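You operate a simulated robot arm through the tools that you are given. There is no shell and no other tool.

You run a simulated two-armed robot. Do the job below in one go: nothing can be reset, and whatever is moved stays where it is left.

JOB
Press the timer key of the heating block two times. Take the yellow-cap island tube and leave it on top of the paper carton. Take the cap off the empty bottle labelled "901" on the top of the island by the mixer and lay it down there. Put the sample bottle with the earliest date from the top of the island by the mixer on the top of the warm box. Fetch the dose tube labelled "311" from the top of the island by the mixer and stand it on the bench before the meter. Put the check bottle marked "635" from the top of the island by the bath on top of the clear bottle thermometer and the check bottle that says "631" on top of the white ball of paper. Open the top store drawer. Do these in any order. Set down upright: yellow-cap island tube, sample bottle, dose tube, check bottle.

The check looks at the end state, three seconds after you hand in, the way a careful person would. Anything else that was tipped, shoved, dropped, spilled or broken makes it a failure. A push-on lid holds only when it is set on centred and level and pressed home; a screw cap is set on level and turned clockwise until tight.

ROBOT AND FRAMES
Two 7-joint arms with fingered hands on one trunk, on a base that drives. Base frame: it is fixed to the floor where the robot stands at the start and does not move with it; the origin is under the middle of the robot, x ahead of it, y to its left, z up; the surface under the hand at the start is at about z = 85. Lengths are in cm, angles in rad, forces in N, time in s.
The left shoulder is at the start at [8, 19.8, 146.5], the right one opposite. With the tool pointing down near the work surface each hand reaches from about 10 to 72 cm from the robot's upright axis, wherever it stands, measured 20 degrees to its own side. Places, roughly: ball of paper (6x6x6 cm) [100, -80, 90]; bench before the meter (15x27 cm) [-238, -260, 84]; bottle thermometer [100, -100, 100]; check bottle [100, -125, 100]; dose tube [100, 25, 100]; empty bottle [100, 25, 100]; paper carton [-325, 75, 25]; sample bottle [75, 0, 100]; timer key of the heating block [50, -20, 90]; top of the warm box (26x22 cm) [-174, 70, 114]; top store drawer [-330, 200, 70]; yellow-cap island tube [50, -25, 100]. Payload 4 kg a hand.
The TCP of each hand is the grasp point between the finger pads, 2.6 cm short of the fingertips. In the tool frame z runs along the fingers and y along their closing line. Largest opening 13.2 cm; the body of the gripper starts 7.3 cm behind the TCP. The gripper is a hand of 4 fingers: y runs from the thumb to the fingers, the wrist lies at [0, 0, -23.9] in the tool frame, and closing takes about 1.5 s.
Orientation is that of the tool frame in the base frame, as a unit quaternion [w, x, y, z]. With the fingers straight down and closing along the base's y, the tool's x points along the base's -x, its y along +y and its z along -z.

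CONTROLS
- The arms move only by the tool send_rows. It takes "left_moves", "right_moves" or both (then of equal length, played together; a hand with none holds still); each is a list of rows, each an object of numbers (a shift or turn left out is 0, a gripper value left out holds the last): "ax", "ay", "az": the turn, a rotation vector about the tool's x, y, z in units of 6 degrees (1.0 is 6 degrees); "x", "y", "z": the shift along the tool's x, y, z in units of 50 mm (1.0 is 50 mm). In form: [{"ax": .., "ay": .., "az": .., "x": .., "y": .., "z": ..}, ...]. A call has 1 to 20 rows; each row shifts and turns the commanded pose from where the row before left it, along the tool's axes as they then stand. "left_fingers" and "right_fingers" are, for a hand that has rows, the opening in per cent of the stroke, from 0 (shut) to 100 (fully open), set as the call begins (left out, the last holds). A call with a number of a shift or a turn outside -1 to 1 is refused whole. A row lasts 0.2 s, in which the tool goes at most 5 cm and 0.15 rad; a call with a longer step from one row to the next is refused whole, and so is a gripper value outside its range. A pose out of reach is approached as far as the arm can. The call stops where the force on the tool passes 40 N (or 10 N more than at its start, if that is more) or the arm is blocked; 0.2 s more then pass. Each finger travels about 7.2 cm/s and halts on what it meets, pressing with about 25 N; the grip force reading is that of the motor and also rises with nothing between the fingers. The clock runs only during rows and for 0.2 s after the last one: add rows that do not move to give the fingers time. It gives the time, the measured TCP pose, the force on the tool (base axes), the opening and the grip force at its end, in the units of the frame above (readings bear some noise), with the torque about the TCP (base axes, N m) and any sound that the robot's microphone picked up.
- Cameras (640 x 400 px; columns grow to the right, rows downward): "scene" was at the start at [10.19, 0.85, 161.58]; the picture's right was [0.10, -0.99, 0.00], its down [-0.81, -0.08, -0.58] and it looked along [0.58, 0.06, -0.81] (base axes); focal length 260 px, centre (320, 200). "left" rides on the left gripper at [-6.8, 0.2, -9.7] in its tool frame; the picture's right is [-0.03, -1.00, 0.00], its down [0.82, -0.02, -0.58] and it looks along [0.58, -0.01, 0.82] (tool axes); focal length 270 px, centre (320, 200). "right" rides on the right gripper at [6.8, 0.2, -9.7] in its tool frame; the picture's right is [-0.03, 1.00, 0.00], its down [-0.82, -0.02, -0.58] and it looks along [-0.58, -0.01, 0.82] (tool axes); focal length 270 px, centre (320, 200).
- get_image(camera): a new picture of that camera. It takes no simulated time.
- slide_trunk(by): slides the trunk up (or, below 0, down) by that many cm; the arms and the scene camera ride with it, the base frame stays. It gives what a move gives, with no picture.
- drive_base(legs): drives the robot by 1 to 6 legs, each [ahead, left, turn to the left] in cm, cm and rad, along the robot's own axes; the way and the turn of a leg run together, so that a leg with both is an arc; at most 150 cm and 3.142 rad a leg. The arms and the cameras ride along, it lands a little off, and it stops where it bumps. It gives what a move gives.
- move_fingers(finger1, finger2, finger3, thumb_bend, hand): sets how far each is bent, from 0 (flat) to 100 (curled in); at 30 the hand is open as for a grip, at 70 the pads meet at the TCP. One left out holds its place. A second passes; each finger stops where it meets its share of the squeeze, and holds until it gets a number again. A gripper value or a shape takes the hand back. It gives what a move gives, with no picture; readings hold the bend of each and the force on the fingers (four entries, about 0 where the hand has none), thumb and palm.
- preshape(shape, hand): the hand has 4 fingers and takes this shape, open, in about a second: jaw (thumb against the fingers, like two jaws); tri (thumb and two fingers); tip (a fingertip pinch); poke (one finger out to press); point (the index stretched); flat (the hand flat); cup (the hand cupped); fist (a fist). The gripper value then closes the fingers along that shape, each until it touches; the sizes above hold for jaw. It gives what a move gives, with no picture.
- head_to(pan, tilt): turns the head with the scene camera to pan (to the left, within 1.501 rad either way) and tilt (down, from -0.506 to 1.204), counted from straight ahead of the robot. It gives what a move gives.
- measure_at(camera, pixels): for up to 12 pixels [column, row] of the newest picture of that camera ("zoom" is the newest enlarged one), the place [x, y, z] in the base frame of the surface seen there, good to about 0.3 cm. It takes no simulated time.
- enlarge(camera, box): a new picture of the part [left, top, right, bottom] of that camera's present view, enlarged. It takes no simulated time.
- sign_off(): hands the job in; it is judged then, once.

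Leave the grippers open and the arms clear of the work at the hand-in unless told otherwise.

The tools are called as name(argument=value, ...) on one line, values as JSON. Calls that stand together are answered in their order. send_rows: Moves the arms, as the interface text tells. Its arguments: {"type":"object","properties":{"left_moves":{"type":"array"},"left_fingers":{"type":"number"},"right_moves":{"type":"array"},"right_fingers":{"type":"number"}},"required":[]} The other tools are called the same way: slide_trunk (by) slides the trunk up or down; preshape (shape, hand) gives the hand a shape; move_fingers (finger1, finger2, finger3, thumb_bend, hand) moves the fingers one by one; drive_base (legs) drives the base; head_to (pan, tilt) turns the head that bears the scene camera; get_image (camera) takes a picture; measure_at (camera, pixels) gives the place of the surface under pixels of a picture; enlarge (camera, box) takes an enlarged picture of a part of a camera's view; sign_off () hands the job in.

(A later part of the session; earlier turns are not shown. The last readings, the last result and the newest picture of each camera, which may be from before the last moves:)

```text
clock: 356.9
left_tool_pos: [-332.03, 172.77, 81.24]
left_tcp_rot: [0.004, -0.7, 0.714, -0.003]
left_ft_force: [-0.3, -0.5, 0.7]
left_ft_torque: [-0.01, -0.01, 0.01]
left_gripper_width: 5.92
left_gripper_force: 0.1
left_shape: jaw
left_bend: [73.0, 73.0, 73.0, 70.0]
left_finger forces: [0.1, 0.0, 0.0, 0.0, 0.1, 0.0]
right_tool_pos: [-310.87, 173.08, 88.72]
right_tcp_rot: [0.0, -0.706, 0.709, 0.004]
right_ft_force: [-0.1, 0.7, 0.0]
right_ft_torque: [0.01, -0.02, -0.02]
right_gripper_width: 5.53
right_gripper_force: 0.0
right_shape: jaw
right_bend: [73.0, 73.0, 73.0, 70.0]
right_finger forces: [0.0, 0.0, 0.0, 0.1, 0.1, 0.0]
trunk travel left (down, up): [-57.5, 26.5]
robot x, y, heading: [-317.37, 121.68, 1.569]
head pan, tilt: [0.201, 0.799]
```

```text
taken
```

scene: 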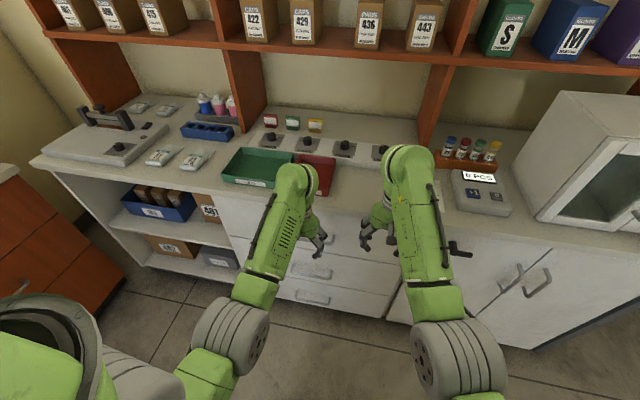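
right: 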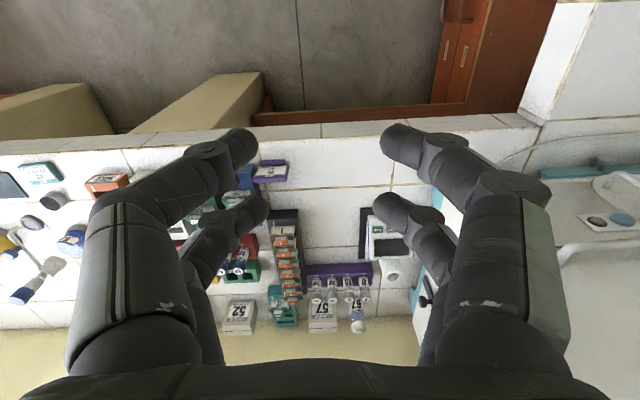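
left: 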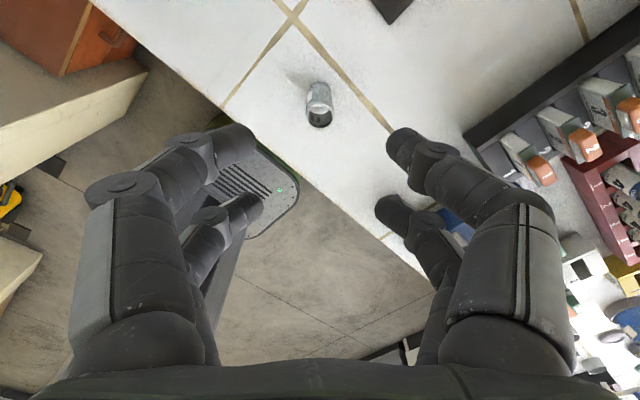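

I turn the left hand to point forward (90° pitch) step by step, before rolling it so the fingers close vertically on the bar.

send_rows(left_moves=[{"x": 0.6}, {"x": 0.4}, {"ay": -1}, {"ay": -1}, {"ay": -1}, {"ay": -1}, {"ay": -1}, {"ay": -1}, {"ay": -1}, {"ay": -1}, {"ay": -1}, {"ay": -1}, {"ay": -1}, {"ay": -1}, {"ay": -1}, {"ay": -1}, {"ay": -1}, {}])

get_image(camera="left")

get_image(camera="scene")

```text
clock: 360.7
left_tool_pos: [-332.21, 167.81, 81.18]
left_tcp_rot: [0.509, -0.497, 0.501, 0.493]
left_ft_force: [0.2, -0.2, 0.3]
left_ft_torque: [0.03, -0.03, 0.03]
left_gripper_width: 5.89
left_gripper_force: 0.1
left_shape: jaw
left_bend: [73.0, 73.0, 73.0, 70.0]
left_finger forces: [0.0, 0.0, 0.0, 0.1, 0.1, 0.1]
right_tool_pos: [-310.91, 172.98, 88.73]
right_tcp_rot: [0.001, -0.705, 0.709, 0.003]
right_ft_force: [0.7, -0.3, 0.3]
right_ft_torque: [0.0, -0.01, -0.02]
right_gripper_width: 5.52
right_gripper_force: 0.1
right_shape: jaw
right_bend: [73.0, 73.0, 73.0, 70.0]
right_finger forces: [0.0, 0.0, 0.0, 0.0, 0.0, 0.0]
trunk travel left (down, up): [-57.5, 26.5]
robot x, y, heading: [-317.05, 121.64, 1.573]
head pan, tilt: [0.201, 0.799]
```

```text
taken
```

left: 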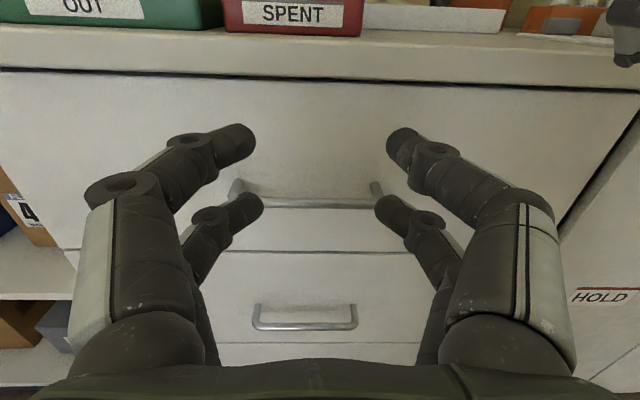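

```text
taken
```

scene: 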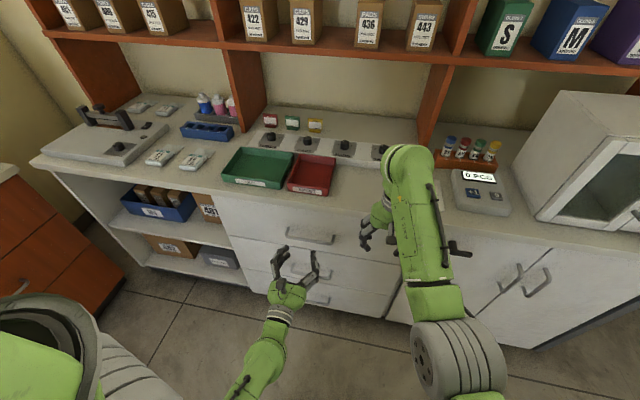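

The hand points at the drawer; the handle is at (305,200). Now roll −90° about the finger axis so thumb is up.

send_rows(left_moves=[{"az": -1}, {"az": -1}, {"az": -1}, {"az": -1}, {"az": -1}, {"az": -1}, {"az": -1}, {"az": -1}, {"az": -1}, {"az": -1}, {"az": -1}, {"az": -1}, {"az": -1}, {"az": -1}, {"az": -1}, {}])

get_image(camera="left")

get_image(camera="scene")

```text
clock: 364.1
left_tool_pos: [-332.1, 167.85, 81.14]
left_tcp_rot: [0.708, -0.706, 0.003, -0.012]
left_ft_force: [0.0, -0.4, 1.1]
left_ft_torque: [0.01, -0.03, 0.01]
left_gripper_width: 5.89
left_gripper_force: 0.0
left_shape: jaw
left_bend: [73.0, 73.0, 73.0, 70.0]
left_finger forces: [0.0, 0.1, 0.0, 0.0, 0.0, 0.0]
right_tool_pos: [-310.77, 173.03, 88.71]
right_tcp_rot: [0.0, -0.705, 0.709, 0.004]
right_ft_force: [0.5, -0.6, 0.6]
right_ft_torque: [-0.03, 0.0, -0.01]
right_gripper_width: 5.5
right_gripper_force: 0.0
right_shape: jaw
right_bend: [73.0, 73.0, 73.0, 70.0]
right_finger forces: [0.0, 0.0, 0.0, 0.0, 0.0, 0.0]
trunk travel left (down, up): [-57.5, 26.5]
robot x, y, heading: [-317.13, 121.5, 1.575]
head pan, tilt: [0.201, 0.799]
```

```text
taken
```

left: 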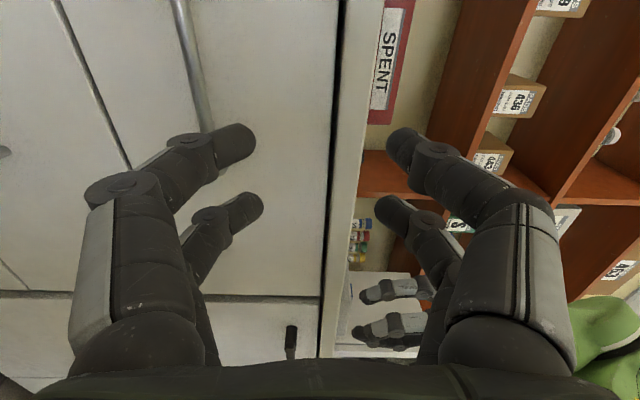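

```text
taken
```

scene: 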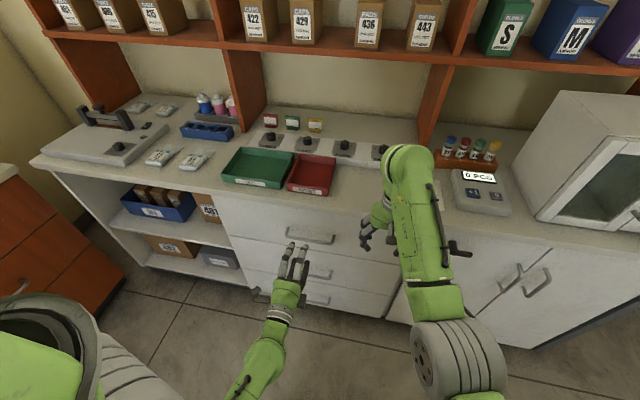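

Rolled: thumb up, fingers down. In this view image-right is up; the handle bar shows at (195,60). I measure it exactly.

measure_at(camera="left", pixels=[[193, 50], [198, 80], [202, 100], [186, 20], [230, 60], [150, 60], [330, 60], [207, 118]])

measure_at(camera="scene", pixels=[[310, 240], [290, 235], [332, 241], [310, 226], [300, 239], [320, 241]])

enlarge(camera="scene", box=[260, 210, 360, 280])

```text
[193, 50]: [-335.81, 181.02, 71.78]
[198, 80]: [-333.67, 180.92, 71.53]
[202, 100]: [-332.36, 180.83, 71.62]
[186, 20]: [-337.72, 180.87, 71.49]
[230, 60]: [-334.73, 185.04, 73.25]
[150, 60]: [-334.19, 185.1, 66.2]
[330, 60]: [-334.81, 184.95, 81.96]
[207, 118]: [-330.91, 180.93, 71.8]
```

```text
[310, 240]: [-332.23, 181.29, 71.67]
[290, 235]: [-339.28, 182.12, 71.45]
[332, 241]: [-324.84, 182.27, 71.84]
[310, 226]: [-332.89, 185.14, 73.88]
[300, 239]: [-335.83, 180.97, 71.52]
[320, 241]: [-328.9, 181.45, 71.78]
```

```text
5.71 times, centred on (310, 245) of scene
```

zoom: 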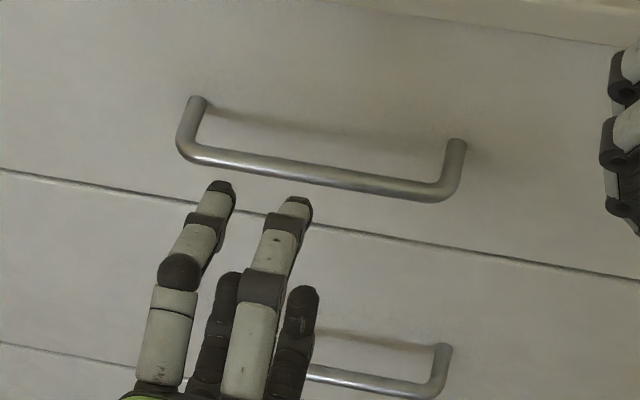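

Bar centre is about y 181.4, z 71.65, with 3 cm free behind it. I lower to z 71.6 and approach to TCP y≈180.4.

send_rows(left_moves=[{"y": 0.64}, {"y": 0.64}, {"y": 0.62}, {"z": 0.8}, {"z": 0.8}, {}])

get_image(camera="left")

enlarge(camera="scene", box=[250, 200, 370, 300])

```text
clock: 365.5
left_tool_pos: [-331.98, 175.74, 71.78]
left_tcp_rot: [0.708, -0.706, 0.003, -0.012]
left_ft_force: [-0.4, -0.4, -0.2]
left_ft_torque: [0.01, 0.0, 0.01]
left_gripper_width: 5.92
left_gripper_force: 0.0
left_shape: jaw
left_bend: [73.0, 73.0, 73.0, 70.0]
left_finger forces: [0.1, 0.0, 0.0, 0.1, 0.1, 0.1]
right_tool_pos: [-310.87, 172.93, 88.66]
right_tcp_rot: [0.0, -0.705, 0.709, 0.003]
right_ft_force: [-0.3, -0.4, 0.6]
right_ft_torque: [-0.02, 0.01, -0.02]
right_gripper_width: 5.54
right_gripper_force: 0.0
right_shape: jaw
right_bend: [73.0, 73.0, 73.0, 70.0]
right_finger forces: [0.0, 0.1, 0.0, 0.0, 0.0, 0.0]
trunk travel left (down, up): [-57.5, 26.5]
robot x, y, heading: [-317.11, 121.43, 1.571]
head pan, tilt: [0.201, 0.799]
```

```text
taken
```

left: 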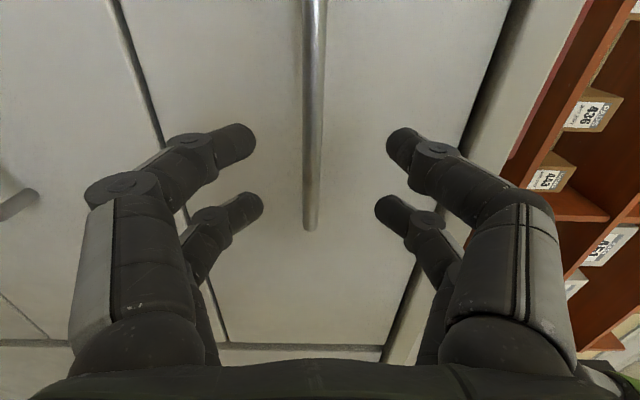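

```text
4.00 times, centred on (310, 250) of scene
```

zoom: 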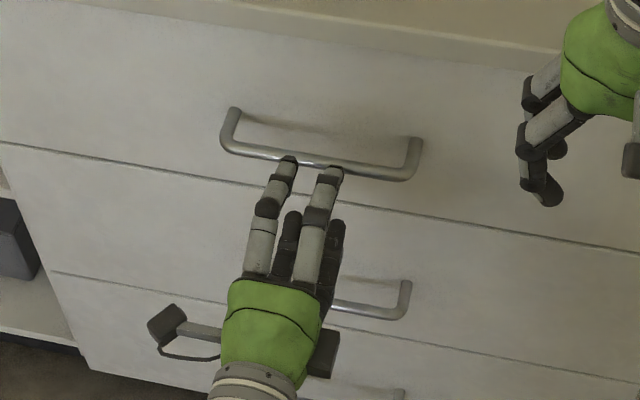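

The bar passes between thumb and fingers. Advance 4.6 cm and close.

send_rows(left_moves=[{"z": 0.46}, {"z": 0.46}, {}])

send_rows(left_moves=[{}, {}, {}, {}, {}, {}, {}], left_fingers=0)

get_image(camera="left")

```text
clock: 366.3
left_tool_pos: [-331.9, 180.35, 71.86]
left_tcp_rot: [0.708, -0.706, 0.004, -0.011]
left_ft_force: [-0.4, 0.4, -0.1]
left_ft_torque: [-0.01, 0.01, 0.02]
left_gripper_width: 5.9
left_gripper_force: 0.2
left_shape: jaw
left_bend: [73.0, 73.0, 73.0, 70.0]
left_finger forces: [0.0, 0.1, 0.1, 0.1, 0.0, 0.1]
right_tool_pos: [-310.91, 172.98, 88.81]
right_tcp_rot: [0.001, -0.705, 0.709, 0.003]
right_ft_force: [-0.6, -1.0, -0.8]
right_ft_torque: [0.03, -0.03, 0.01]
right_gripper_width: 5.51
right_gripper_force: 0.1
right_shape: jaw
right_bend: [73.0, 73.0, 73.0, 70.0]
right_finger forces: [0.1, 0.1, 0.1, 0.0, 0.0, 0.0]
trunk travel left (down, up): [-57.5, 26.5]
robot x, y, heading: [-317.17, 121.72, 1.57]
head pan, tilt: [0.201, 0.799]
```

```text
clock: 367.9
left_tool_pos: [-331.72, 180.19, 71.82]
left_tcp_rot: [0.708, -0.706, 0.003, -0.011]
left_ft_force: [-0.1, 0.7, 0.0]
left_ft_torque: [0.02, -0.04, 0.01]
left_gripper_width: 0.01
left_gripper_force: 25.0
left_shape: jaw
left_bend: [69.0, 72.0, 68.0, 73.0]
left_finger forces: [0.0, 0.0, 0.0, 0.0, 0.0, 0.0]
right_tool_pos: [-310.96, 173.1, 88.75]
right_tcp_rot: [0.0, -0.706, 0.709, 0.003]
right_ft_force: [-0.3, 0.3, -0.2]
right_ft_torque: [0.02, -0.02, 0.02]
right_gripper_width: 5.53
right_gripper_force: 0.0
right_shape: jaw
right_bend: [73.0, 73.0, 73.0, 70.0]
right_finger forces: [0.0, 0.0, 0.0, 0.1, 0.0, 0.0]
trunk travel left (down, up): [-57.5, 26.5]
robot x, y, heading: [-317.41, 121.0, 1.575]
head pan, tilt: [0.201, 0.799]
```

```text
taken
```

left: 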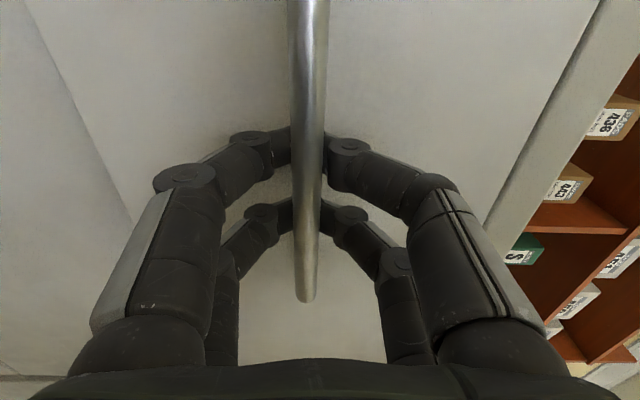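

The fingers closed behind the bar — hooked. Pull back gently 6 cm.

send_rows(left_moves=[{"z": -0.3}, {"z": -0.3}, {"z": -0.3}, {"z": -0.3}, {}])

get_image(camera="scene")

```text
clock: 369.1
left_tool_pos: [-331.87, 174.29, 71.66]
left_tcp_rot: [-0.707, 0.707, -0.004, 0.011]
left_ft_force: [-0.6, -0.4, 0.5]
left_ft_torque: [-0.03, -0.01, 0.02]
left_gripper_width: 0.0
left_gripper_force: 24.3
left_shape: jaw
left_bend: [69.0, 72.0, 68.0, 72.0]
left_finger forces: [0.0, 0.0, 0.0, 0.0, 0.0, 0.0]
right_tool_pos: [-310.86, 173.1, 88.67]
right_tcp_rot: [0.0, -0.705, 0.709, 0.002]
right_ft_force: [0.6, 0.2, 0.4]
right_ft_torque: [0.04, 0.0, 0.02]
right_gripper_width: 5.54
right_gripper_force: 0.1
right_shape: jaw
right_bend: [73.0, 73.0, 73.0, 70.0]
right_finger forces: [0.1, 0.0, 0.0, 0.0, 0.0, 0.1]
trunk travel left (down, up): [-57.5, 26.5]
robot x, y, heading: [-317.27, 121.72, 1.573]
head pan, tilt: [0.201, 0.799]
```

```text
taken
```

scene: 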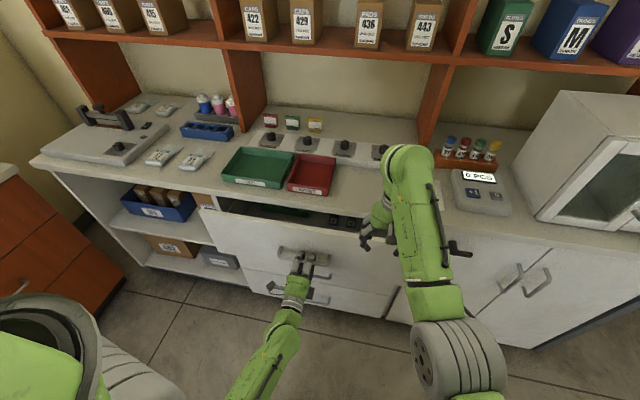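

The drawer comes out with no effort. Pull 14 cm more.

send_rows(left_moves=[{"z": -0.4}, {"z": -0.4}, {"z": -0.4}, {"z": -0.4}, {"z": -0.4}, {"z": -0.4}, {"z": -0.4}, {}])

get_image(camera="scene")

```text
clock: 370.9
left_tool_pos: [-332.25, 160.29, 71.54]
left_tcp_rot: [0.707, -0.707, 0.003, -0.011]
left_ft_force: [-0.3, -1.1, -0.1]
left_ft_torque: [-0.03, 0.01, 0.05]
left_gripper_width: 0.0
left_gripper_force: 24.3
left_shape: jaw
left_bend: [70.0, 72.0, 68.0, 72.0]
left_finger forces: [0.1, 0.0, 0.0, 0.1, 0.0, 0.0]
right_tool_pos: [-310.87, 173.04, 88.77]
right_tcp_rot: [0.001, -0.706, 0.709, 0.003]
right_ft_force: [-0.2, 0.5, 0.3]
right_ft_torque: [0.0, -0.04, 0.03]
right_gripper_width: 5.51
right_gripper_force: 0.1
right_shape: jaw
right_bend: [73.0, 73.0, 73.0, 70.0]
right_finger forces: [0.0, 0.0, 0.0, 0.0, 0.1, 0.0]
trunk travel left (down, up): [-57.5, 26.5]
robot x, y, heading: [-317.25, 121.48, 1.576]
head pan, tilt: [0.201, 0.799]
```

```text
taken
```

scene: 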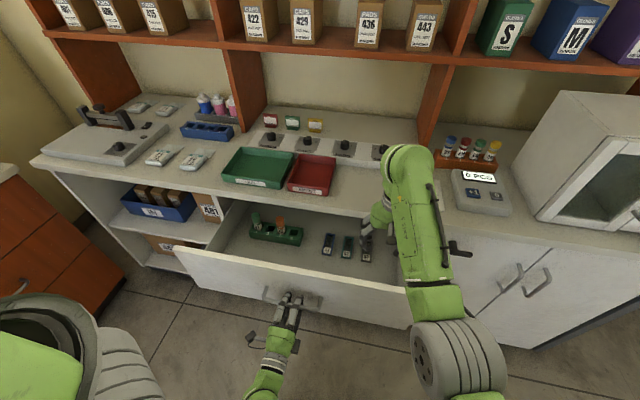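

Open about 20 cm with small things inside. I pull another 6 cm.

send_rows(left_moves=[{"z": -0.3}, {"z": -0.3}, {"z": -0.3}, {"z": -0.3}, {}])

get_image(camera="left")

```text
clock: 372.1
left_tool_pos: [-332.32, 154.34, 71.51]
left_tcp_rot: [0.708, -0.706, 0.003, -0.01]
left_ft_force: [0.3, -0.1, 0.0]
left_ft_torque: [-0.01, -0.01, 0.02]
left_gripper_width: 0.01
left_gripper_force: 25.3
left_shape: jaw
left_bend: [69.0, 72.0, 68.0, 72.0]
left_finger forces: [0.0, 0.0, 0.0, 0.0, 0.1, 0.1]
right_tool_pos: [-310.89, 172.84, 88.71]
right_tcp_rot: [0.001, -0.706, 0.709, 0.003]
right_ft_force: [0.3, -0.2, -0.4]
right_ft_torque: [0.02, 0.0, 0.02]
right_gripper_width: 5.53
right_gripper_force: 0.0
right_shape: jaw
right_bend: [73.0, 73.0, 73.0, 70.0]
right_finger forces: [0.1, 0.0, 0.0, 0.0, 0.0, 0.0]
trunk travel left (down, up): [-57.5, 26.5]
robot x, y, heading: [-317.32, 121.49, 1.572]
head pan, tilt: [0.201, 0.799]
```

```text
taken
```

left: 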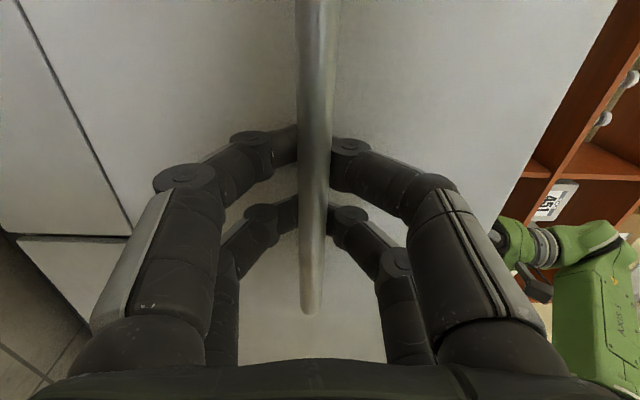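

The drawer is open 26 cm. I open the fingers and back the left hand off the bar.

send_rows(left_moves=[{}, {}, {}, {}, {}], left_fingers=50)

send_rows(left_moves=[{"z": -0.3}, {"z": -0.4}, {"z": -0.4}, {}])

get_image(camera="left")

get_image(camera="scene")

```text
clock: 373.3
left_tool_pos: [-332.25, 154.31, 71.58]
left_tcp_rot: [0.708, -0.706, 0.003, -0.012]
left_ft_force: [-0.2, -0.2, -1.0]
left_ft_torque: [0.0, 0.01, -0.02]
left_gripper_width: 6.58
left_gripper_force: 0.1
left_shape: jaw
left_bend: [73.0, 73.0, 73.0, 70.0]
left_finger forces: [0.0, 0.0, 0.1, 0.0, 0.1, 0.1]
right_tool_pos: [-310.94, 172.91, 88.74]
right_tcp_rot: [0.0, -0.705, 0.709, 0.003]
right_ft_force: [-0.1, 0.3, -0.8]
right_ft_torque: [0.0, -0.01, -0.01]
right_gripper_width: 5.52
right_gripper_force: 0.1
right_shape: jaw
right_bend: [73.0, 73.0, 73.0, 70.0]
right_finger forces: [0.1, 0.0, 0.0, 0.0, 0.0, 0.0]
trunk travel left (down, up): [-57.5, 26.5]
robot x, y, heading: [-317.21, 121.32, 1.568]
head pan, tilt: [0.201, 0.799]
```

```text
clock: 374.3
left_tool_pos: [-331.63, 151.94, 71.54]
left_tcp_rot: [0.708, -0.706, 0.003, -0.012]
left_ft_force: [-0.6, -0.1, -0.4]
left_ft_torque: [0.01, 0.02, 0.03]
left_gripper_width: 6.57
left_gripper_force: 0.1
left_shape: jaw
left_bend: [73.0, 73.0, 73.0, 70.0]
left_finger forces: [0.1, 0.0, 0.0, 0.0, 0.0, 0.0]
left hand out of reach, approached as far as the arm can: row 2, 3
right_tool_pos: [-310.8, 173.17, 88.76]
right_tcp_rot: [0.0, -0.705, 0.709, 0.002]
right_ft_force: [-0.1, 0.7, -0.1]
right_ft_torque: [-0.04, 0.0, 0.01]
right_gripper_width: 5.53
right_gripper_force: 0.0
right_shape: jaw
right_bend: [73.0, 73.0, 73.0, 70.0]
right_finger forces: [0.1, 0.0, 0.0, 0.1, 0.0, 0.1]
trunk travel left (down, up): [-57.5, 26.5]
robot x, y, heading: [-317.16, 121.3, 1.572]
head pan, tilt: [0.201, 0.799]
```

```text
taken
```

left: 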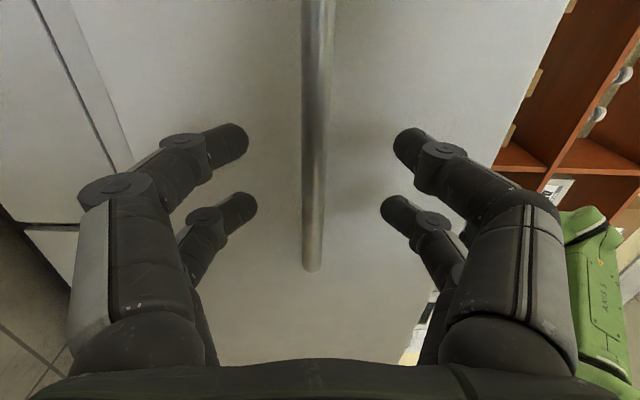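

```text
taken
```

scene: 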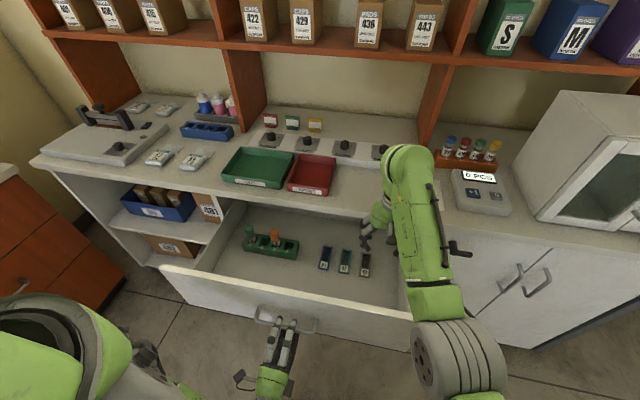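

The arm is at its limit but the bar is free between the open fingers. I drive back 5 cm to clear it.

drive_base(legs=[[-5, 0, 0]])

get_image(camera="left")

```text
clock: 375.2
left_tool_pos: [-331.61, 147.18, 71.53]
left_tcp_rot: [-0.706, 0.708, -0.003, 0.011]
left_ft_force: [-0.6, 0.6, -0.7]
left_ft_torque: [-0.01, 0.0, -0.04]
left_gripper_width: 6.58
left_gripper_force: 0.1
left_shape: jaw
left_bend: [73.0, 73.0, 73.0, 70.0]
left_finger forces: [0.0, 0.0, 0.0, 0.1, 0.0, 0.1]
right_tool_pos: [-310.74, 168.51, 88.52]
right_tcp_rot: [-0.001, -0.705, 0.709, 0.001]
right_ft_force: [0.6, 0.9, 0.2]
right_ft_torque: [-0.02, -0.02, -0.02]
right_gripper_width: 5.54
right_gripper_force: 0.1
right_shape: jaw
right_bend: [73.0, 73.0, 73.0, 70.0]
right_finger forces: [0.0, 0.0, 0.0, 0.0, 0.1, 0.1]
trunk travel left (down, up): [-57.5, 26.5]
robot x, y, heading: [-317.22, 116.74, 1.567]
head pan, tilt: [0.201, 0.799]
```

```text
taken
```

left: 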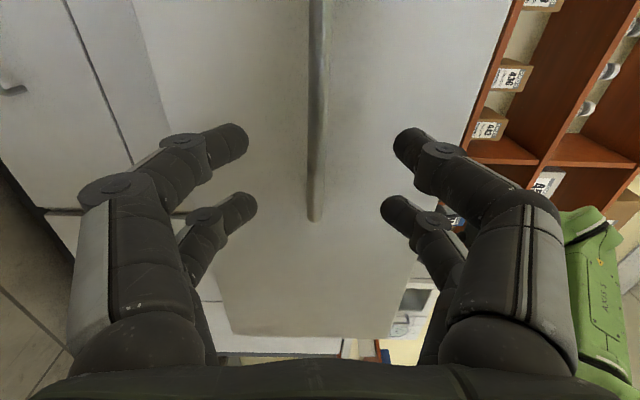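

Clear of the handle. I raise the trunk, then drive right to the lane, and un-roll the left hand.

slide_trunk(by=26)

drive_base(legs=[[0, -75, 0]])

send_rows(left_moves=[{"az": 1}, {"az": 1}, {"az": 1}, {"az": 1}, {"az": 1}, {"az": 1}, {"az": 1}, {"az": 1}, {"az": 1}, {"az": 1}, {"az": 1}, {"az": 1}, {"az": 1}, {"az": 1}, {"az": 1}, {}], right_moves=[{"x": 0.4, "z": 0.3}, {"x": 0.4, "z": 0.3}, {"x": 0.4, "z": 0.3}, {"x": 0.4, "z": 0.3}, {"x": 0.4, "z": 0.3}, {}, {}, {}, {}, {}, {}, {}, {}, {}, {}, {}])

get_image(camera="scene")

```text
clock: 377.9
left_tool_pos: [-331.53, 146.8, 97.64]
left_tcp_rot: [0.709, -0.705, 0.004, -0.012]
left_ft_force: [-0.5, 0.1, 0.8]
left_ft_torque: [0.05, 0.0, -0.01]
left_gripper_width: 6.59
left_gripper_force: 0.0
left_shape: jaw
left_bend: [73.0, 73.0, 73.0, 70.0]
left_finger forces: [0.0, 0.1, 0.0, 0.0, 0.0, 0.0]
right_tool_pos: [-310.86, 168.06, 114.64]
right_tcp_rot: [0.001, -0.705, 0.709, 0.003]
right_ft_force: [0.5, 0.3, -0.3]
right_ft_torque: [0.0, -0.02, -0.02]
right_gripper_width: 5.5
right_gripper_force: 0.0
right_shape: jaw
right_bend: [73.0, 73.0, 73.0, 70.0]
right_finger forces: [0.0, 0.0, 0.0, 0.0, 0.0, 0.0]
trunk travel left (down, up): [-83.5, 0.5]
robot x, y, heading: [-317.27, 116.12, 1.57]
head pan, tilt: [0.201, 0.799]
```

```text
clock: 382.0
left_tool_pos: [-256.33, 146.95, 97.54]
left_tcp_rot: [0.708, -0.706, 0.003, -0.011]
left_ft_force: [-0.1, 0.6, -0.4]
left_ft_torque: [0.02, 0.01, -0.03]
left_gripper_width: 6.55
left_gripper_force: 0.1
left_shape: jaw
left_bend: [73.0, 73.0, 73.0, 70.0]
left_finger forces: [0.0, 0.0, 0.0, 0.0, 0.0, 0.1]
right_tool_pos: [-235.6, 168.24, 114.66]
right_tcp_rot: [0.001, -0.706, 0.708, 0.001]
right_ft_force: [1.2, -0.1, -0.9]
right_ft_torque: [0.03, -0.02, 0.01]
right_gripper_width: 5.53
right_gripper_force: 0.1
right_shape: jaw
right_bend: [73.0, 73.0, 73.0, 70.0]
right_finger forces: [0.0, 0.1, 0.0, 0.0, 0.0, 0.0]
trunk travel left (down, up): [-83.5, 0.5]
robot x, y, heading: [-241.56, 116.4, 1.572]
head pan, tilt: [0.201, 0.799]
```

```text
clock: 385.4
left_tool_pos: [-256.22, 147.04, 97.51]
left_tcp_rot: [0.507, -0.497, 0.501, 0.494]
left_ft_force: [0.1, -0.3, -0.3]
left_ft_torque: [0.0, -0.01, -0.01]
left_gripper_width: 6.57
left_gripper_force: 0.0
left_shape: jaw
left_bend: [73.0, 73.0, 73.0, 70.0]
left_finger forces: [0.0, 0.0, 0.0, 0.0, 0.0, 0.0]
right_tool_pos: [-235.41, 158.19, 106.97]
right_tcp_rot: [0.0, -0.706, 0.708, 0.002]
right_ft_force: [-0.1, -0.2, 0.6]
right_ft_torque: [0.03, 0.03, 0.02]
right_gripper_width: 5.55
right_gripper_force: 0.1
right_shape: jaw
right_bend: [73.0, 73.0, 73.0, 70.0]
right_finger forces: [0.1, 0.0, 0.0, 0.0, 0.1, 0.0]
trunk travel left (down, up): [-83.5, 0.5]
robot x, y, heading: [-242.18, 116.87, 1.576]
head pan, tilt: [0.201, 0.799]
```

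```text
taken
```

scene: 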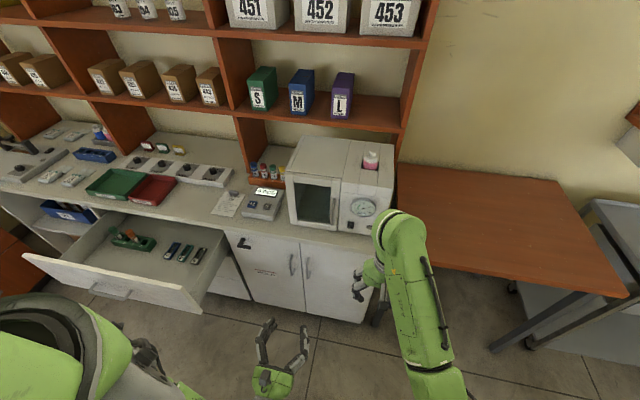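

The drawer stays open. I turn right to face +x and drive back along the corridor to the island front.

drive_base(legs=[[0, 0, -1.575], [0, 17, 0], [140, 0, 0], [88, 0, 0]])

head_to(pan=-0.5, tilt=0.5)

get_image(camera="scene")

```text
clock: 401.5
left_tool_pos: [16.16, 154.56, 97.52]
left_tcp_rot: [0.709, -0.012, 0.706, 0.003]
left_ft_force: [-0.6, 0.7, 0.5]
left_ft_torque: [0.0, -0.02, 0.03]
left_gripper_width: 6.59
left_gripper_force: 0.0
left_shape: jaw
left_bend: [73.0, 73.0, 73.0, 70.0]
left_finger forces: [0.0, 0.1, 0.0, 0.0, 0.0, 0.1]
right_tool_pos: [28.14, 134.29, 107.15]
right_tcp_rot: [0.002, -0.018, 1.0, 0.002]
right_ft_force: [-0.2, 0.5, -0.1]
right_ft_torque: [-0.01, -0.02, 0.0]
right_gripper_width: 5.53
right_gripper_force: 0.0
right_shape: jaw
right_bend: [73.0, 73.0, 73.0, 70.0]
right_finger forces: [0.0, 0.0, 0.0, 0.1, 0.0, 0.1]
trunk travel left (down, up): [-83.5, 0.5]
robot x, y, heading: [-13.69, 138.89, 0.04]
head pan, tilt: [0.201, 0.799]
```

```text
clock: 402.6
left_tool_pos: [16.17, 154.65, 97.55]
left_tcp_rot: [0.708, -0.01, 0.706, 0.003]
left_ft_force: [0.3, -0.6, -0.4]
left_ft_torque: [0.02, -0.05, -0.02]
left_gripper_width: 6.58
left_gripper_force: 0.0
left_shape: jaw
left_bend: [73.0, 73.0, 73.0, 70.0]
left_finger forces: [0.0, 0.1, 0.0, 0.1, 0.0, 0.0]
right_tool_pos: [28.22, 134.35, 107.11]
right_tcp_rot: [0.001, -0.017, 1.0, 0.002]
right_ft_force: [0.5, 0.9, -0.7]
right_ft_torque: [-0.01, -0.04, -0.01]
right_gripper_width: 5.52
right_gripper_force: 0.1
right_shape: jaw
right_bend: [73.0, 73.0, 73.0, 70.0]
right_finger forces: [0.0, 0.1, 0.0, 0.0, 0.0, 0.1]
trunk travel left (down, up): [-83.5, 0.5]
robot x, y, heading: [-13.36, 139.11, 0.042]
head pan, tilt: [-0.499, 0.499]
```

```text
taken
```

scene: 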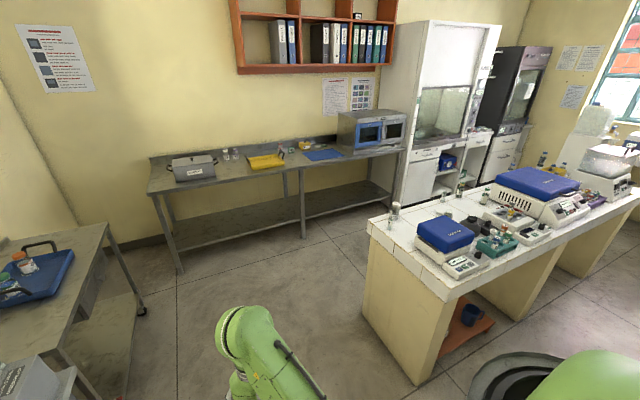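

Drive right along the aisle to y≈−28 in front of the heating block.

drive_base(legs=[[0, -84, -0.042], [0, -84, 0]])

head_to(pan=0.1, tilt=0.9)

get_image(camera="scene")

enlarge(camera="scene", box=[250, 100, 450, 230])

```text
clock: 411.2
left_tool_pos: [18.65, -16.14, 97.53]
left_tcp_rot: [0.708, 0.007, 0.706, -0.015]
left_ft_force: [-0.4, 0.2, 0.0]
left_ft_torque: [-0.02, 0.01, -0.02]
left_gripper_width: 6.59
left_gripper_force: 0.1
left_shape: jaw
left_bend: [73.0, 73.0, 73.0, 70.0]
left_finger forces: [0.0, 0.1, 0.0, 0.0, 0.1, 0.0]
right_tool_pos: [29.59, -37.3, 107.16]
right_tcp_rot: [0.003, 0.008, 1.0, 0.001]
right_ft_force: [0.7, 0.3, 0.3]
right_ft_torque: [0.01, 0.01, 0.03]
right_gripper_width: 5.5
right_gripper_force: 0.1
right_shape: jaw
right_bend: [73.0, 73.0, 73.0, 70.0]
right_finger forces: [0.0, 0.0, 0.0, 0.0, 0.1, 0.0]
trunk travel left (down, up): [-83.5, 0.5]
robot x, y, heading: [-12.17, -30.47, -0.011]
head pan, tilt: [-0.499, 0.499]
```

```text
clock: 412.2
left_tool_pos: [18.63, -16.46, 97.53]
left_tcp_rot: [0.708, 0.007, 0.706, -0.014]
left_ft_force: [-1.0, 0.2, -0.4]
left_ft_torque: [-0.01, 0.02, 0.01]
left_gripper_width: 6.55
left_gripper_force: 0.1
left_shape: jaw
left_bend: [73.0, 73.0, 73.0, 70.0]
left_finger forces: [0.0, 0.0, 0.0, 0.0, 0.0, 0.0]
right_tool_pos: [29.59, -37.39, 106.92]
right_tcp_rot: [0.001, 0.008, 1.0, 0.001]
right_ft_force: [-0.1, -0.2, -0.3]
right_ft_torque: [-0.02, -0.04, 0.02]
right_gripper_width: 5.52
right_gripper_force: 0.1
right_shape: jaw
right_bend: [73.0, 73.0, 73.0, 70.0]
right_finger forces: [0.0, 0.0, 0.1, 0.0, 0.0, 0.0]
trunk travel left (down, up): [-83.5, 0.5]
robot x, y, heading: [-11.88, -30.8, -0.009]
head pan, tilt: [0.099, 0.901]
```

```text
taken
```

scene: 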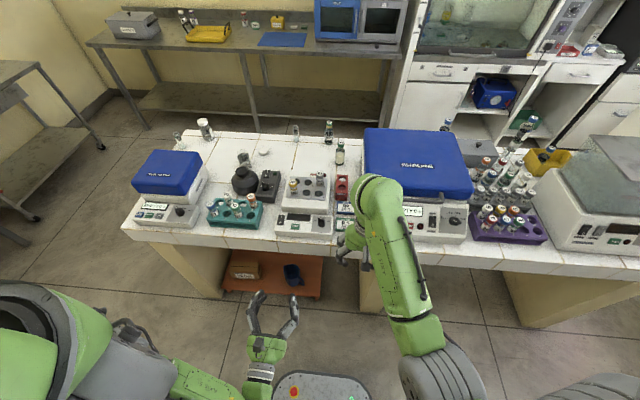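

```text
3.08 times, centred on (350, 165) of scene
```

zoom: 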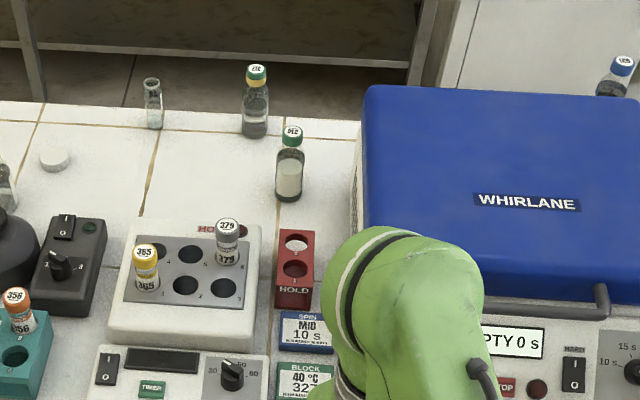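

The yellow-cap 365 is in hole 1. I measure its cap, body and the block surface.

measure_at(camera="zoom", pixels=[[145, 252], [135, 255], [155, 255], [145, 265], [145, 285], [140, 275], [165, 290], [190, 288], [227, 228], [120, 300], [170, 340], [130, 240]])

enlarge(camera="scene", box=[270, 160, 350, 240])

```text
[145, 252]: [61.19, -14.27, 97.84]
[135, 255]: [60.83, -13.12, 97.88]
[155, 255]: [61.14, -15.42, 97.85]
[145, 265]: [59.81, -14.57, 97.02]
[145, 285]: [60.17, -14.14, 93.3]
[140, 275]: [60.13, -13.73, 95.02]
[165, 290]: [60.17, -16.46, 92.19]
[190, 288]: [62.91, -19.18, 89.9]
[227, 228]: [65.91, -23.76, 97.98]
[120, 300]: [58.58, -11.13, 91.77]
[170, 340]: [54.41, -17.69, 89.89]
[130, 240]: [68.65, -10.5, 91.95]
```

```text
5.00 times, centred on (310, 200) of scene
```

zoom: 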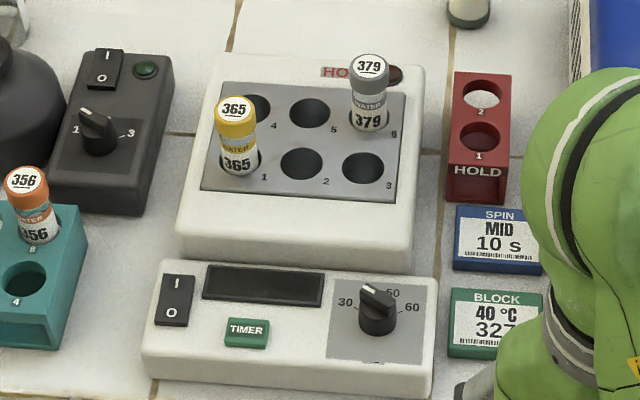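

365: axis [61.0,-14.3], cap top z 97.85, block top z 92, so it stands out 5.9 cm. The horizontal left hand can grip it with both finger pairs (one on the body, one on the cap). I lower the trunk 15 cm and raise the left hand to z≈95.8 before advancing.

slide_trunk(by=-15)

send_rows(left_moves=[{"x": -0.66}, {"x": -0.66}, {"x": -0.66}, {"x": -0.66}, {"z": 0.8}, {"z": 0.8}, {"z": 0.8}, {"z": 0.8}, {}], left_fingers=42)

get_image(camera="left")

get_image(camera="scene")

```text
clock: 413.9
left_tool_pos: [18.58, -16.39, 82.57]
left_tcp_rot: [0.708, 0.008, 0.706, -0.015]
left_ft_force: [-0.6, -0.1, 0.5]
left_ft_torque: [0.01, -0.01, 0.01]
left_gripper_width: 6.56
left_gripper_force: 0.1
left_shape: jaw
left_bend: [73.0, 73.0, 73.0, 70.0]
left_finger forces: [0.0, 0.1, 0.1, 0.0, 0.0, 0.0]
right_tool_pos: [29.49, -37.32, 92.03]
right_tcp_rot: [0.002, 0.009, 1.0, 0.001]
right_ft_force: [-0.4, 0.1, -0.4]
right_ft_torque: [0.01, 0.02, 0.02]
right_gripper_width: 5.5
right_gripper_force: 0.1
right_shape: jaw
right_bend: [73.0, 73.0, 73.0, 70.0]
right_finger forces: [0.0, 0.0, 0.0, 0.0, 0.0, 0.0]
trunk travel left (down, up): [-68.5, 15.5]
robot x, y, heading: [-12.12, -30.55, -0.007]
head pan, tilt: [0.099, 0.901]
```

```text
clock: 415.9
left_tool_pos: [34.6, -16.93, 95.61]
left_tcp_rot: [0.708, 0.007, 0.706, -0.015]
left_ft_force: [-1.1, 0.6, -0.4]
left_ft_torque: [-0.03, 0.02, 0.01]
left_gripper_width: 5.55
left_gripper_force: 0.1
left_shape: jaw
left_bend: [73.0, 73.0, 73.0, 70.0]
left_finger forces: [0.0, 0.0, 0.0, 0.0, 0.1, 0.1]
right_tool_pos: [29.52, -37.27, 92.06]
right_tcp_rot: [0.003, 0.008, 1.0, 0.002]
right_ft_force: [-0.3, 0.5, -0.2]
right_ft_torque: [-0.03, -0.01, -0.02]
right_gripper_width: 5.55
right_gripper_force: 0.1
right_shape: jaw
right_bend: [73.0, 73.0, 73.0, 70.0]
right_finger forces: [0.0, 0.0, 0.1, 0.0, 0.1, 0.1]
trunk travel left (down, up): [-68.5, 15.5]
robot x, y, heading: [-12.11, -30.5, -0.007]
head pan, tilt: [0.099, 0.901]
```

```text
taken
```

left: 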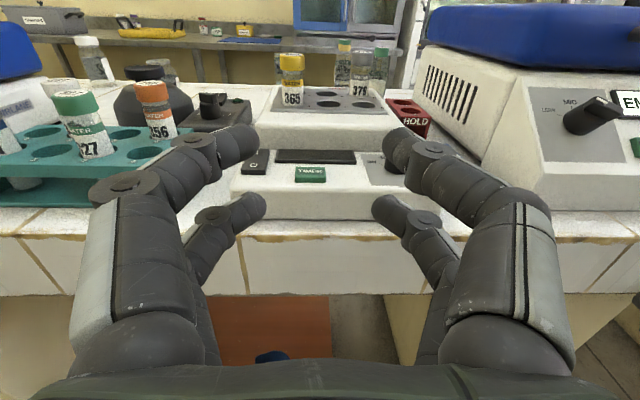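

```text
taken
```

scene: 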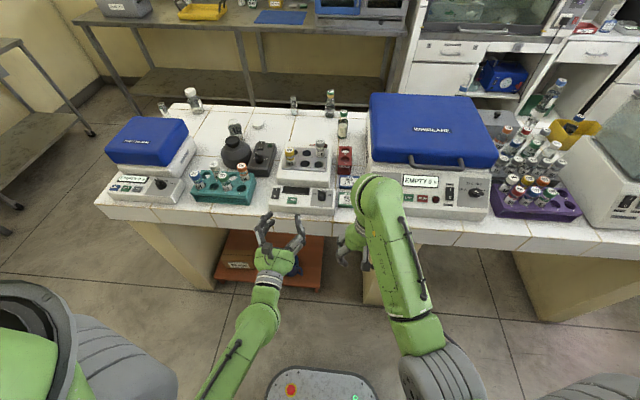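

Good view of 365 at (291,80). I shift left 3.4 cm and go forward 13 cm, then check.

send_rows(left_moves=[{"y": 0.34, "z": 0.6}, {"y": 0.34, "z": 0.6}, {"z": 0.7}, {"z": 0.7}, {}])

get_image(camera="left")

measure_at(camera="left", pixels=[[320, 60], [310, 60], [330, 60], [320, 100], [320, 130], [225, 140], [415, 145]])

```text
clock: 417.1
left_tool_pos: [47.64, -13.69, 95.78]
left_tcp_rot: [0.708, 0.008, 0.706, -0.015]
left_ft_force: [-0.3, -0.8, 0.0]
left_ft_torque: [0.03, -0.01, -0.01]
left_gripper_width: 5.55
left_gripper_force: 0.1
left_shape: jaw
left_bend: [73.0, 73.0, 73.0, 70.0]
left_finger forces: [0.0, 0.1, 0.0, 0.0, 0.0, 0.0]
right_tool_pos: [29.45, -37.38, 92.08]
right_tcp_rot: [0.002, 0.008, 1.0, 0.001]
right_ft_force: [0.3, -0.2, 0.0]
right_ft_torque: [0.0, -0.01, 0.04]
right_gripper_width: 5.51
right_gripper_force: 0.1
right_shape: jaw
right_bend: [73.0, 73.0, 73.0, 70.0]
right_finger forces: [0.0, 0.0, 0.1, 0.1, 0.1, 0.1]
trunk travel left (down, up): [-68.5, 15.5]
robot x, y, heading: [-12.08, -30.64, -0.011]
head pan, tilt: [0.099, 0.901]
```

```text
taken
```

left: 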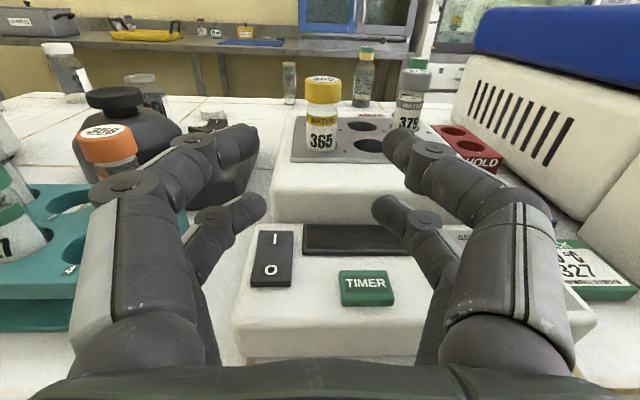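

```text
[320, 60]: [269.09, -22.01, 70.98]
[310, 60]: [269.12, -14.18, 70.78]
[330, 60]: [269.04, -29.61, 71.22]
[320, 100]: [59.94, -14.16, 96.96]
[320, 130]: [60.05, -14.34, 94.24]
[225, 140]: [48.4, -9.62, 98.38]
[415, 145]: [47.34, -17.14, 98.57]
```

The tube is dead ahead (col 322). I check the rack edge near the left knuckle before advancing.

measure_at(camera="scene", pixels=[[250, 185], [253, 195], [243, 175], [240, 170], [222, 178], [291, 155], [265, 150], [275, 165]])

get_image(camera="scene")

enlarge(camera="scene", box=[200, 130, 360, 250])

```text
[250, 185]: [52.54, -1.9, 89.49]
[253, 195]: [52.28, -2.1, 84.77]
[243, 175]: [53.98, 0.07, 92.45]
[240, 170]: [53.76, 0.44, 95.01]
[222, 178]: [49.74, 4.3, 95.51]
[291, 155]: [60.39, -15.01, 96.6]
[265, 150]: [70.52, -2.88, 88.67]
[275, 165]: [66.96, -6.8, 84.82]
```

```text
taken
```

scene: 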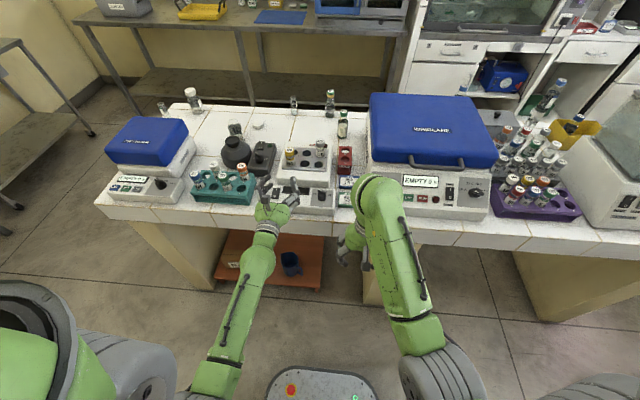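

```text
3.33 times, centred on (280, 190) of scene
```

zoom: 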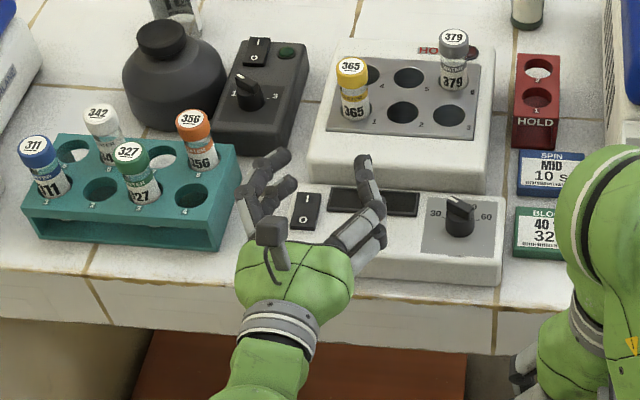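

Clearance is fine. Advance 11.6 cm to put the tube between the fingers.

send_rows(left_moves=[{"y": -0.04, "z": 0.7}, {"z": 0.7}, {"z": 0.5}, {"z": 0.4}, {}])

get_image(camera="left")

```text
clock: 418.4
left_tool_pos: [59.33, -14.33, 95.85]
left_tcp_rot: [0.708, 0.007, 0.706, -0.015]
left_ft_force: [0.2, 0.8, 0.7]
left_ft_torque: [0.02, 0.01, 0.01]
left_gripper_width: 5.54
left_gripper_force: 0.1
left_shape: jaw
left_bend: [73.0, 73.0, 73.0, 70.0]
left_finger forces: [0.0, 0.0, 0.0, 0.0, 0.1, 0.1]
right_tool_pos: [29.51, -37.41, 92.04]
right_tcp_rot: [0.002, 0.008, 1.0, 0.002]
right_ft_force: [-0.2, -0.2, 0.3]
right_ft_torque: [0.04, 0.01, -0.01]
right_gripper_width: 5.51
right_gripper_force: 0.1
right_shape: jaw
right_bend: [73.0, 73.0, 73.0, 70.0]
right_finger forces: [0.0, 0.0, 0.1, 0.0, 0.0, 0.1]
trunk travel left (down, up): [-68.5, 15.5]
robot x, y, heading: [-11.9, -30.05, -0.006]
head pan, tilt: [0.099, 0.901]
```

```text
taken
```

left: 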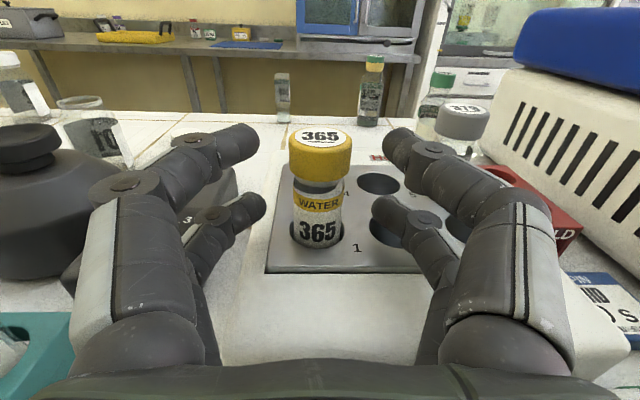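

The tube sits between both finger pairs. Close the left hand.

send_rows(left_moves=[{}, {}, {}, {}, {}, {}, {}], left_fingers=0)

get_image(camera="left")

```text
clock: 419.9
left_tool_pos: [59.24, -14.31, 96.04]
left_tcp_rot: [0.708, 0.008, 0.706, -0.014]
left_ft_force: [-0.3, 0.0, 0.8]
left_ft_torque: [-0.01, 0.0, 0.02]
left_gripper_width: 2.09
left_gripper_force: 24.7
left_shape: jaw
left_bend: [73.0, 73.0, 73.0, 70.0]
left_finger forces: [21.6, 21.9, 21.8, 0.0, 22.2, 0.0]
right_tool_pos: [29.63, -37.36, 92.07]
right_tcp_rot: [0.002, 0.007, 1.0, 0.001]
right_ft_force: [-0.6, -0.6, 0.1]
right_ft_torque: [-0.02, 0.04, 0.0]
right_gripper_width: 5.52
right_gripper_force: 0.1
right_shape: jaw
right_bend: [73.0, 73.0, 73.0, 70.0]
right_finger forces: [0.0, 0.0, 0.1, 0.0, 0.1, 0.0]
trunk travel left (down, up): [-68.5, 15.5]
robot x, y, heading: [-11.93, -30.36, -0.014]
head pan, tilt: [0.099, 0.901]
```

```text
taken
```

left: 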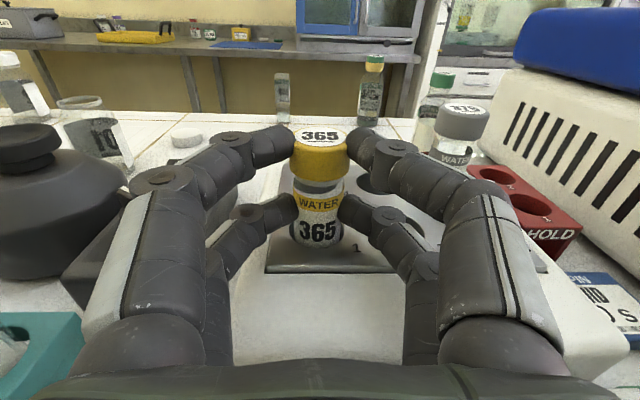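

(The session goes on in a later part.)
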